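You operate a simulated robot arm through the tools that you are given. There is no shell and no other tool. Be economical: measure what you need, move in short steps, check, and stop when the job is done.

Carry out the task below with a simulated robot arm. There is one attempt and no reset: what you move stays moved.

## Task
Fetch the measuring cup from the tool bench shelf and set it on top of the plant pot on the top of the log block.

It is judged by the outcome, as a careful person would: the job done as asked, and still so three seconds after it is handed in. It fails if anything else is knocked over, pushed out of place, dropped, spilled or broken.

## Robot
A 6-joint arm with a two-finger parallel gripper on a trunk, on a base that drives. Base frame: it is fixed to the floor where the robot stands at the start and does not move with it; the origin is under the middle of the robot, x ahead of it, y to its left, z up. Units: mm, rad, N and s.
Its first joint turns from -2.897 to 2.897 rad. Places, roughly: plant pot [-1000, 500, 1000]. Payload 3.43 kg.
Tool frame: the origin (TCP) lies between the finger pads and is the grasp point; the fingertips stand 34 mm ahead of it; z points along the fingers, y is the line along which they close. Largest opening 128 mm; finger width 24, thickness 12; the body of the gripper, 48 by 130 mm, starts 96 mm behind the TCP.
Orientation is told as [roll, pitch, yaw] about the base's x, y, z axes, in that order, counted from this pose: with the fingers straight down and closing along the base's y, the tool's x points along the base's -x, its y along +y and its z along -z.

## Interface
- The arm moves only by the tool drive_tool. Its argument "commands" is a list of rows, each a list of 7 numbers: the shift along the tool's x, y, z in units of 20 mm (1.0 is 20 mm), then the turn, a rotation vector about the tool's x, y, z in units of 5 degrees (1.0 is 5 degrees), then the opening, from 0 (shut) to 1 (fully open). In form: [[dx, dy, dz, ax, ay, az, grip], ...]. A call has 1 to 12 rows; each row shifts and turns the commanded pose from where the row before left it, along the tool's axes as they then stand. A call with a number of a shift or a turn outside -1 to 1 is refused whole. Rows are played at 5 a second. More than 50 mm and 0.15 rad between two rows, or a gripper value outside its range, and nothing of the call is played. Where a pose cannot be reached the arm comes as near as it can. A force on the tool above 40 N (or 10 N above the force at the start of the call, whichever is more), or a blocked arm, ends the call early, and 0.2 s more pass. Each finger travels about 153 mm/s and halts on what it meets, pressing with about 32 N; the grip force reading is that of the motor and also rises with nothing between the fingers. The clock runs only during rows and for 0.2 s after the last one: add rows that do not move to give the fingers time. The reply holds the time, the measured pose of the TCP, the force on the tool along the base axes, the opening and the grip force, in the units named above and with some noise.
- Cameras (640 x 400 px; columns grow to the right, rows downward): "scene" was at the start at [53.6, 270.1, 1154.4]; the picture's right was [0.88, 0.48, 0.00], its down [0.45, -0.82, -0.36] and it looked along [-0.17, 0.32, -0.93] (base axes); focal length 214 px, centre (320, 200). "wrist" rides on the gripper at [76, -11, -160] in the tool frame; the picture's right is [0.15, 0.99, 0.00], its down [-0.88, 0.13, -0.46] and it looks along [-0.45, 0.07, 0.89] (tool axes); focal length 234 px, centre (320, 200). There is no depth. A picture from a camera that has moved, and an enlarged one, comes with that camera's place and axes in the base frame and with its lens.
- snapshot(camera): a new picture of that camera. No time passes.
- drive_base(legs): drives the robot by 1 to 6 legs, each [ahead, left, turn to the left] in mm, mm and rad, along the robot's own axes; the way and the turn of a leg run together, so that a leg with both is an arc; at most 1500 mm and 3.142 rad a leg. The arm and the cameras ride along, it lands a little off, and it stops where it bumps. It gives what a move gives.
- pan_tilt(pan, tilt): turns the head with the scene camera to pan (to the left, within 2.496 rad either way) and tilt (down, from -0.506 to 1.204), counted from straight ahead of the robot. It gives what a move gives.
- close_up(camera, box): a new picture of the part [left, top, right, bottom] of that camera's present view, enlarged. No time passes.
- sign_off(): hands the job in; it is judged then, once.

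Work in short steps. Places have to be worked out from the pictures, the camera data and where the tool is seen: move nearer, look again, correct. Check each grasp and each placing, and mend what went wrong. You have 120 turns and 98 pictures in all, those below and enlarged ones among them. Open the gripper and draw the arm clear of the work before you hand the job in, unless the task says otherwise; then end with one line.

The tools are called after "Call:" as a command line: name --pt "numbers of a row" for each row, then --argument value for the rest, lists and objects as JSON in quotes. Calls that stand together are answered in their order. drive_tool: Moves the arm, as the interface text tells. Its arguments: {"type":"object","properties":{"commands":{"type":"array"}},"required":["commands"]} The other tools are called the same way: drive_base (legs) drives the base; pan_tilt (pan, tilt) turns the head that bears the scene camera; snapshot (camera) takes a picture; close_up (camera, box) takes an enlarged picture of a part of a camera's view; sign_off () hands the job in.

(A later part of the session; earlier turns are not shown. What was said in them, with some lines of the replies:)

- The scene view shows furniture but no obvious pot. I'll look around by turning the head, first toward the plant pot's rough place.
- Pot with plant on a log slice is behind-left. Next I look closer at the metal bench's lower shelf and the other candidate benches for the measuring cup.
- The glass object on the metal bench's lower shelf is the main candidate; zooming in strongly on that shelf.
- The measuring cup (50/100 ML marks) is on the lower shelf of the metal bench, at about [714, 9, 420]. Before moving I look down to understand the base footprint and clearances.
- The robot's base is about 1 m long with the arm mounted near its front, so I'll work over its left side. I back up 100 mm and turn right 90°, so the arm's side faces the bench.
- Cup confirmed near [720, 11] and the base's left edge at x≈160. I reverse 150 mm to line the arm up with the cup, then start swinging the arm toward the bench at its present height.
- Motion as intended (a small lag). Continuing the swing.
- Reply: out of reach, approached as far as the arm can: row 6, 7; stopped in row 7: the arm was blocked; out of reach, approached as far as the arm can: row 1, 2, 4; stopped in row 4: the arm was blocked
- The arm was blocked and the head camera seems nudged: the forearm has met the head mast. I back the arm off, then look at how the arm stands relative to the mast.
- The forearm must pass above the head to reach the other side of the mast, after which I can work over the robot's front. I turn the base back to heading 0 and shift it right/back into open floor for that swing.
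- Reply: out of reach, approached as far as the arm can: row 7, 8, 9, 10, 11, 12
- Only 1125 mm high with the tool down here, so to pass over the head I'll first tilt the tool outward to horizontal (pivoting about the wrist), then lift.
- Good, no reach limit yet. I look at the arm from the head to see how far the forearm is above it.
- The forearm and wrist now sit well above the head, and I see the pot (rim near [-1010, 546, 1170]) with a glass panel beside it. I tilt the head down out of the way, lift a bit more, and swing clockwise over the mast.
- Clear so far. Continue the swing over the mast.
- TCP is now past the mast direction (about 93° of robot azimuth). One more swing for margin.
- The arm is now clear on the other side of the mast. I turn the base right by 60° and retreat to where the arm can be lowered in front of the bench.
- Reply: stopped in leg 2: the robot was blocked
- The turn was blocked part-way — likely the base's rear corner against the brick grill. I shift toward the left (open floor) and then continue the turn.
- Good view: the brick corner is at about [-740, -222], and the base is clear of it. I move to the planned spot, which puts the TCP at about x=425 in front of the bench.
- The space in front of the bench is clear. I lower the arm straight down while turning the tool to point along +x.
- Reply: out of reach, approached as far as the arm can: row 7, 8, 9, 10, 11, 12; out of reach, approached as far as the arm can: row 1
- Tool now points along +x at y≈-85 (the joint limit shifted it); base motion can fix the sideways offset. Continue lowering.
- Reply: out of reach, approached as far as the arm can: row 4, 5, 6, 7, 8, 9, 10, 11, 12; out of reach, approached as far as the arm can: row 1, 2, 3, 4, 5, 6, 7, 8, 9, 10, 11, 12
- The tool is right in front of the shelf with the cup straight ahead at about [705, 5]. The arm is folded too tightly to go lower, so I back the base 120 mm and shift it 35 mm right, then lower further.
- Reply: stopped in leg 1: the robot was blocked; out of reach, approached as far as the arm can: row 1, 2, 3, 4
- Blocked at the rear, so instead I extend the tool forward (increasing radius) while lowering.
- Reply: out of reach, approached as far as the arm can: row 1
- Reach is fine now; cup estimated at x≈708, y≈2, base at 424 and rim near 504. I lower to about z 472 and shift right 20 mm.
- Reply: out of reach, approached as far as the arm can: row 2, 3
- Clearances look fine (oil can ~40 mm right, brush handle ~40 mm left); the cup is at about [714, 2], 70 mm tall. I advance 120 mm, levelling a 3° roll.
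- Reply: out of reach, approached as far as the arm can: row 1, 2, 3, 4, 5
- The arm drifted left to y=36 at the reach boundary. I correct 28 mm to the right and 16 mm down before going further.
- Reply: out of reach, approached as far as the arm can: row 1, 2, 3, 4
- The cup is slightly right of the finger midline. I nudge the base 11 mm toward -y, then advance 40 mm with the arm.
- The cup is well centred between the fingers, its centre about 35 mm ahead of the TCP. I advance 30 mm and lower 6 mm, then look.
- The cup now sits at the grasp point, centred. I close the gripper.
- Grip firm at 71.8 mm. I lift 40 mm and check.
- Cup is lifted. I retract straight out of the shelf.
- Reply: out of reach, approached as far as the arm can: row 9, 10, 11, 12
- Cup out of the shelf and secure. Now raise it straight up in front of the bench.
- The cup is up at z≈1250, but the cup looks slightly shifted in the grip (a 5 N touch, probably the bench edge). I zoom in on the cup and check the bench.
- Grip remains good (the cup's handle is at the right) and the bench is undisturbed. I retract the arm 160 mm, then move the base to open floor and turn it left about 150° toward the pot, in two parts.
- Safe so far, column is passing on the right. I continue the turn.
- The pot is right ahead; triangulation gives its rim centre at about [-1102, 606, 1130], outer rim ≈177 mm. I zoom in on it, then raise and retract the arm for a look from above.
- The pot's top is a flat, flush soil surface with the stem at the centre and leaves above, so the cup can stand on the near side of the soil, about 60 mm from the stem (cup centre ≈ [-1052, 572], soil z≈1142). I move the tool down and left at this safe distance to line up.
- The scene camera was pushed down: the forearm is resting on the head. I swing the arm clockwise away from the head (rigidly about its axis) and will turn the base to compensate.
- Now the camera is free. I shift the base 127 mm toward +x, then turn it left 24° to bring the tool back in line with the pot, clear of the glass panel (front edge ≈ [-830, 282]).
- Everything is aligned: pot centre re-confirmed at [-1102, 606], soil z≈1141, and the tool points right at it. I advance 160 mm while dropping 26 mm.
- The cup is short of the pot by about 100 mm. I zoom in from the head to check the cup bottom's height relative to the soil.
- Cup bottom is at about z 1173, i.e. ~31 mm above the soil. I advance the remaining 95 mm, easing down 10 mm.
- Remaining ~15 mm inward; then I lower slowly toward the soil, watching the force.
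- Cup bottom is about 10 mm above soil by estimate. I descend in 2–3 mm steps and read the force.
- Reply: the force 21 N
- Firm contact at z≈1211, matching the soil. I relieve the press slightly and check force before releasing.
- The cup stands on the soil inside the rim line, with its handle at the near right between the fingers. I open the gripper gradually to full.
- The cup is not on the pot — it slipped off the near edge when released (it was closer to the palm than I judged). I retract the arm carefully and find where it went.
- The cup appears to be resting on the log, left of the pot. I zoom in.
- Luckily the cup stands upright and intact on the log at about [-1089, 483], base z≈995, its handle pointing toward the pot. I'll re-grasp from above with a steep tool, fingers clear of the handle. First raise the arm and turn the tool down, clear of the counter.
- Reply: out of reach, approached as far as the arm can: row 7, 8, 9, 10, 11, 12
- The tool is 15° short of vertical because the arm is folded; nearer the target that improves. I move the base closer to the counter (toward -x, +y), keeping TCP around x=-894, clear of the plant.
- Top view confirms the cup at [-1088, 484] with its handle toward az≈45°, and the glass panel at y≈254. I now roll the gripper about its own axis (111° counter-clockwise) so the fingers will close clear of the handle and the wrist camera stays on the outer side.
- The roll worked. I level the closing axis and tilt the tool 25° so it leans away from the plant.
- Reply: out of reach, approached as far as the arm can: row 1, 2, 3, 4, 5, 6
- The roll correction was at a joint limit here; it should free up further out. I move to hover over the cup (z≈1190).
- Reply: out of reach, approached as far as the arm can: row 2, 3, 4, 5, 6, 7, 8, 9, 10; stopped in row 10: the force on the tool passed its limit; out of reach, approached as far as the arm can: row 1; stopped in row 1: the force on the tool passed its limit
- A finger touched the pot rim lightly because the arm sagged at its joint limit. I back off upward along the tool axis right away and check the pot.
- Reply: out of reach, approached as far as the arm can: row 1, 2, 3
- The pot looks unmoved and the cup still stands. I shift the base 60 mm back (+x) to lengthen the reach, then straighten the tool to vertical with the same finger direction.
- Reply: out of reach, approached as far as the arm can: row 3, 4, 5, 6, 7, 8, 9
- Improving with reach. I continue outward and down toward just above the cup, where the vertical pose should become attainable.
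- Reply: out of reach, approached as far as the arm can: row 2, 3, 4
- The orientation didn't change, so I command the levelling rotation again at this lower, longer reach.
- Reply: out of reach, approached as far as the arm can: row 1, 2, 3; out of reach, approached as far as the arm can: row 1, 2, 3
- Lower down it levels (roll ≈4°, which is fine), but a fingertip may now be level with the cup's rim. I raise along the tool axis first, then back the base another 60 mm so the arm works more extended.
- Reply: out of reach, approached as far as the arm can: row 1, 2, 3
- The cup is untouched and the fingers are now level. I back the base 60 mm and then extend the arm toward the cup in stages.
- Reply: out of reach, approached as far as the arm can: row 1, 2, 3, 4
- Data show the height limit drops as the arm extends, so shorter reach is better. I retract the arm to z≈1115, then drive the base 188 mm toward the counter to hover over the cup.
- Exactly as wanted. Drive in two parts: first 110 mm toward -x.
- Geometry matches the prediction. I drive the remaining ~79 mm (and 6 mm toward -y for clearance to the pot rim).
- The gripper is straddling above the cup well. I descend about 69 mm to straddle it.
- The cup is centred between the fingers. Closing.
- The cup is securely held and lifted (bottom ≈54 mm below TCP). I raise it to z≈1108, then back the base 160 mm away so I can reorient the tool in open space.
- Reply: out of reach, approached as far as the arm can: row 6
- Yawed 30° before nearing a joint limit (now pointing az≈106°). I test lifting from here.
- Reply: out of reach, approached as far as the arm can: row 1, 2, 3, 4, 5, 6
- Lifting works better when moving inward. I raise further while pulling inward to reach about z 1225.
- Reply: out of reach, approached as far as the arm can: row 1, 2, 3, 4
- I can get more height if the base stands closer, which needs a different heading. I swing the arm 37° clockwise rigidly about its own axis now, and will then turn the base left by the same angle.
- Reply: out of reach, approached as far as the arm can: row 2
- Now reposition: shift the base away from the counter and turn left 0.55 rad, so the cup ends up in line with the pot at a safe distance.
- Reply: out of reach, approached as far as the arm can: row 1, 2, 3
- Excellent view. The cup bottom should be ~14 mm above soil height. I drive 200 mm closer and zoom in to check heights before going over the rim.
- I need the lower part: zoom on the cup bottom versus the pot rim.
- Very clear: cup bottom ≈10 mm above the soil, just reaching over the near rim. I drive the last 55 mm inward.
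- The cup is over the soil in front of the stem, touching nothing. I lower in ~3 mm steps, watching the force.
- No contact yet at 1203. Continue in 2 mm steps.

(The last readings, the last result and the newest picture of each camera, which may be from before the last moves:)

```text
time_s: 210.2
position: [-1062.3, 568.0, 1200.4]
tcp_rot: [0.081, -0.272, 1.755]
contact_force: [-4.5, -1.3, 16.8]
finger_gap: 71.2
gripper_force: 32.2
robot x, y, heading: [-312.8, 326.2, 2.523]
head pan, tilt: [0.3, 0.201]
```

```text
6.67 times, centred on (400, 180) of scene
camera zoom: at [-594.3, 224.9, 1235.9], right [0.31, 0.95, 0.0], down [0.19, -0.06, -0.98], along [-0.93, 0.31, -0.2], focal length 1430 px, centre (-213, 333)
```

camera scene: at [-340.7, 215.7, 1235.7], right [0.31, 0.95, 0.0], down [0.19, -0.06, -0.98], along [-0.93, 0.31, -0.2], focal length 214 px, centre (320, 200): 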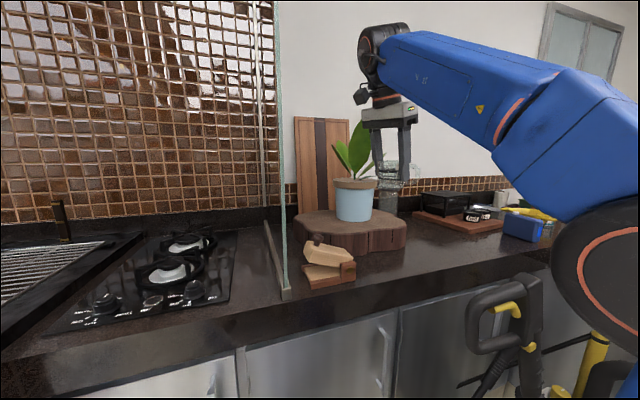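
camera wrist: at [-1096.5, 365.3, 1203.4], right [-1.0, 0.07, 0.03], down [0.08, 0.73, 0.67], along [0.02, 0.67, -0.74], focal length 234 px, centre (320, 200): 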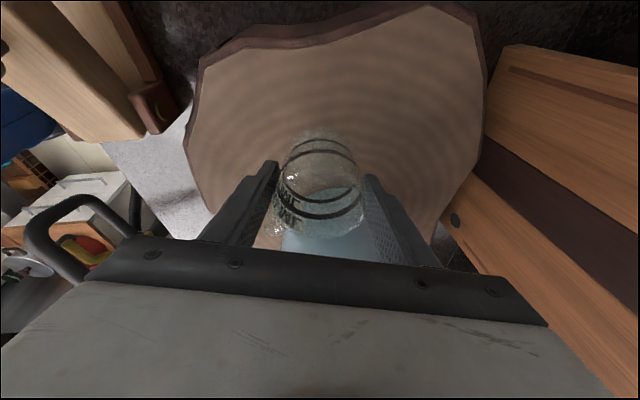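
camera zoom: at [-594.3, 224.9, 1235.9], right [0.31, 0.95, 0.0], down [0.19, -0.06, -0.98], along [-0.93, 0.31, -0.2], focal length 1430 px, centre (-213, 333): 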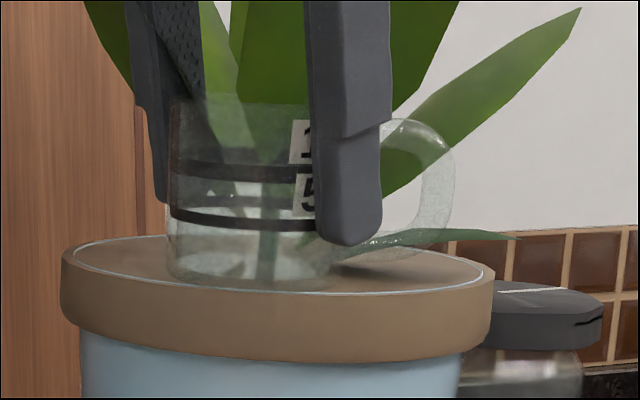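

Firm contact at z≈1201 with the cup standing on the soil inside the rim, nothing else touched. I relieve slightly and open the gripper just enough (to ~90 mm).

Call:
drive_tool --pt "-0.02 0.006 -0.07 0 0 0 0.2" --pt "0 0 0 0 0 0 0.56" --pt "0 0 0 0 0 0 0.6" --pt "0 0 0 0 0 0 0.65" --pt "0 0 0 0 0 0 0.7" --pt "0 0 0 0 0 0 0.7"

Call:
close_up --camera "scene" --box '[340, 130, 452, 200]'

```text
time_s: 211.6
position: [-1062.8, 566.5, 1202.1]
tcp_rot: [0.078, -0.272, 1.755]
contact_force: [0.3, 0.2, 0.8]
finger_gap: 89.8
gripper_force: 0.0
robot x, y, heading: [-314.3, 330.2, 2.525]
head pan, tilt: [0.3, 0.201]
```

```text
5.71 times, centred on (396, 165) of scene
camera zoom: at [-594.5, 225.1, 1235.8], right [0.31, 0.95, 0.0], down [0.19, -0.06, -0.98], along [-0.93, 0.31, -0.2], focal length 1226 px, centre (-114, 400)
```

zoom: 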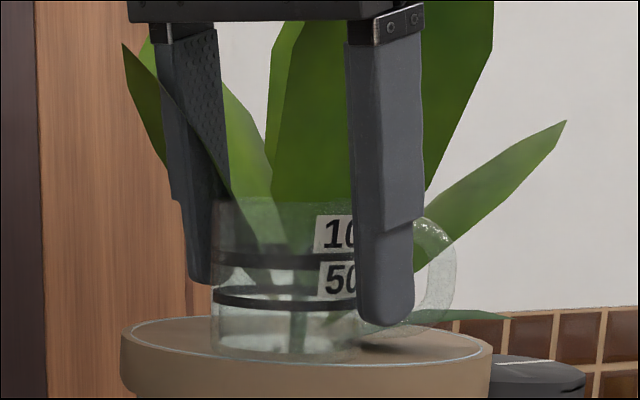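

The cup stands upright on the pot by itself. I withdraw horizontally toward -y (fingers slide past both sides of the cup), 90 mm.

Call:
drive_tool --pt "0.48 0 -0.13 0 0 0 0.7" --pt "0.48 0 -0.13 0 0 0 0.7" --pt "0.72 0 -0.2 0 0 0 0.7" --pt "0.96 0 -0.26 0 0 0 0.7" --pt "0.96 0 -0.26 0 0 0 0.7" --pt "0.96 0 -0.26 0 0 0 0.7" --pt "0 0 0 0 0 0 0.7"

Call:
close_up --camera "scene" --box '[320, 120, 464, 210]'

```text
time_s: 213.2
position: [-1042.2, 474.3, 1201.8]
tcp_rot: [0.082, -0.269, 1.756]
contact_force: [-0.2, -0.5, 0.9]
finger_gap: 89.5
gripper_force: 0.1
robot x, y, heading: [-316.2, 325.2, 2.524]
head pan, tilt: [0.3, 0.201]
```

```text
4.44 times, centred on (392, 165) of scene
camera zoom: at [-594.5, 225.1, 1235.8], right [0.31, 0.95, 0.0], down [0.19, -0.06, -0.98], along [-0.93, 0.31, -0.2], focal length 953 px, centre (0, 356)
```

zoom: 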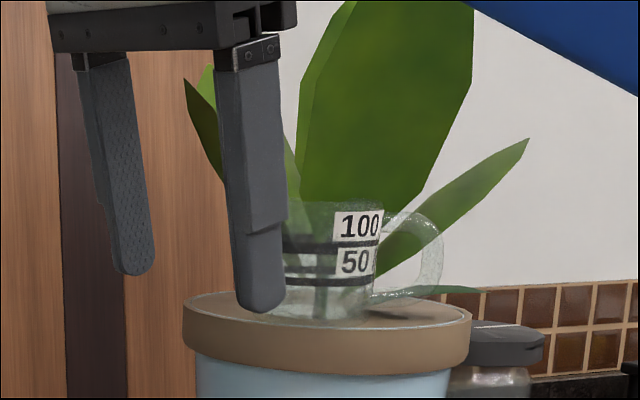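

Gripper is free and the cup stands upright on the pot. I drive the base straight back (+x) to draw the arm clear, then take a last look.

Call:
drive_base --legs '[[-204, -145, 0]]'

Call:
close_up --camera "scene" --box '[260, 100, 452, 220]'

```text
time_s: 215.0
position: [-793.7, 472.5, 1200.0]
tcp_rot: [0.08, -0.269, 1.757]
contact_force: [-0.2, 0.7, -0.3]
finger_gap: 89.7
gripper_force: 0.0
robot x, y, heading: [-63.6, 328.4, 2.528]
head pan, tilt: [0.3, 0.201]
```

```text
3.33 times, centred on (356, 160) of scene
camera zoom: at [-344.7, 223.5, 1235.8], right [0.31, 0.95, 0.0], down [0.19, -0.06, -0.98], along [-0.93, 0.3, -0.2], focal length 715 px, centre (200, 333)
```

zoom: 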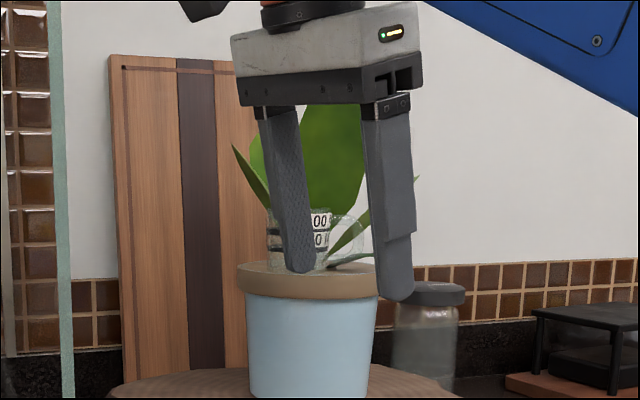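

The cup stands upright on the pot's top and the arm is 250 mm clear, with nothing else disturbed in view. I hand the job in.

Call:
sign_off

```text
The job is handed in.
```

The measuring cup is standing upright on top of the plant pot, but I dropped it once. On my first try it slipped off the pot's edge and fell about 150 mm onto the log, where it landed upright with no damage I could see. While going back for it, a finger lightly touched the pot rim, and I saw no shift in the pot.
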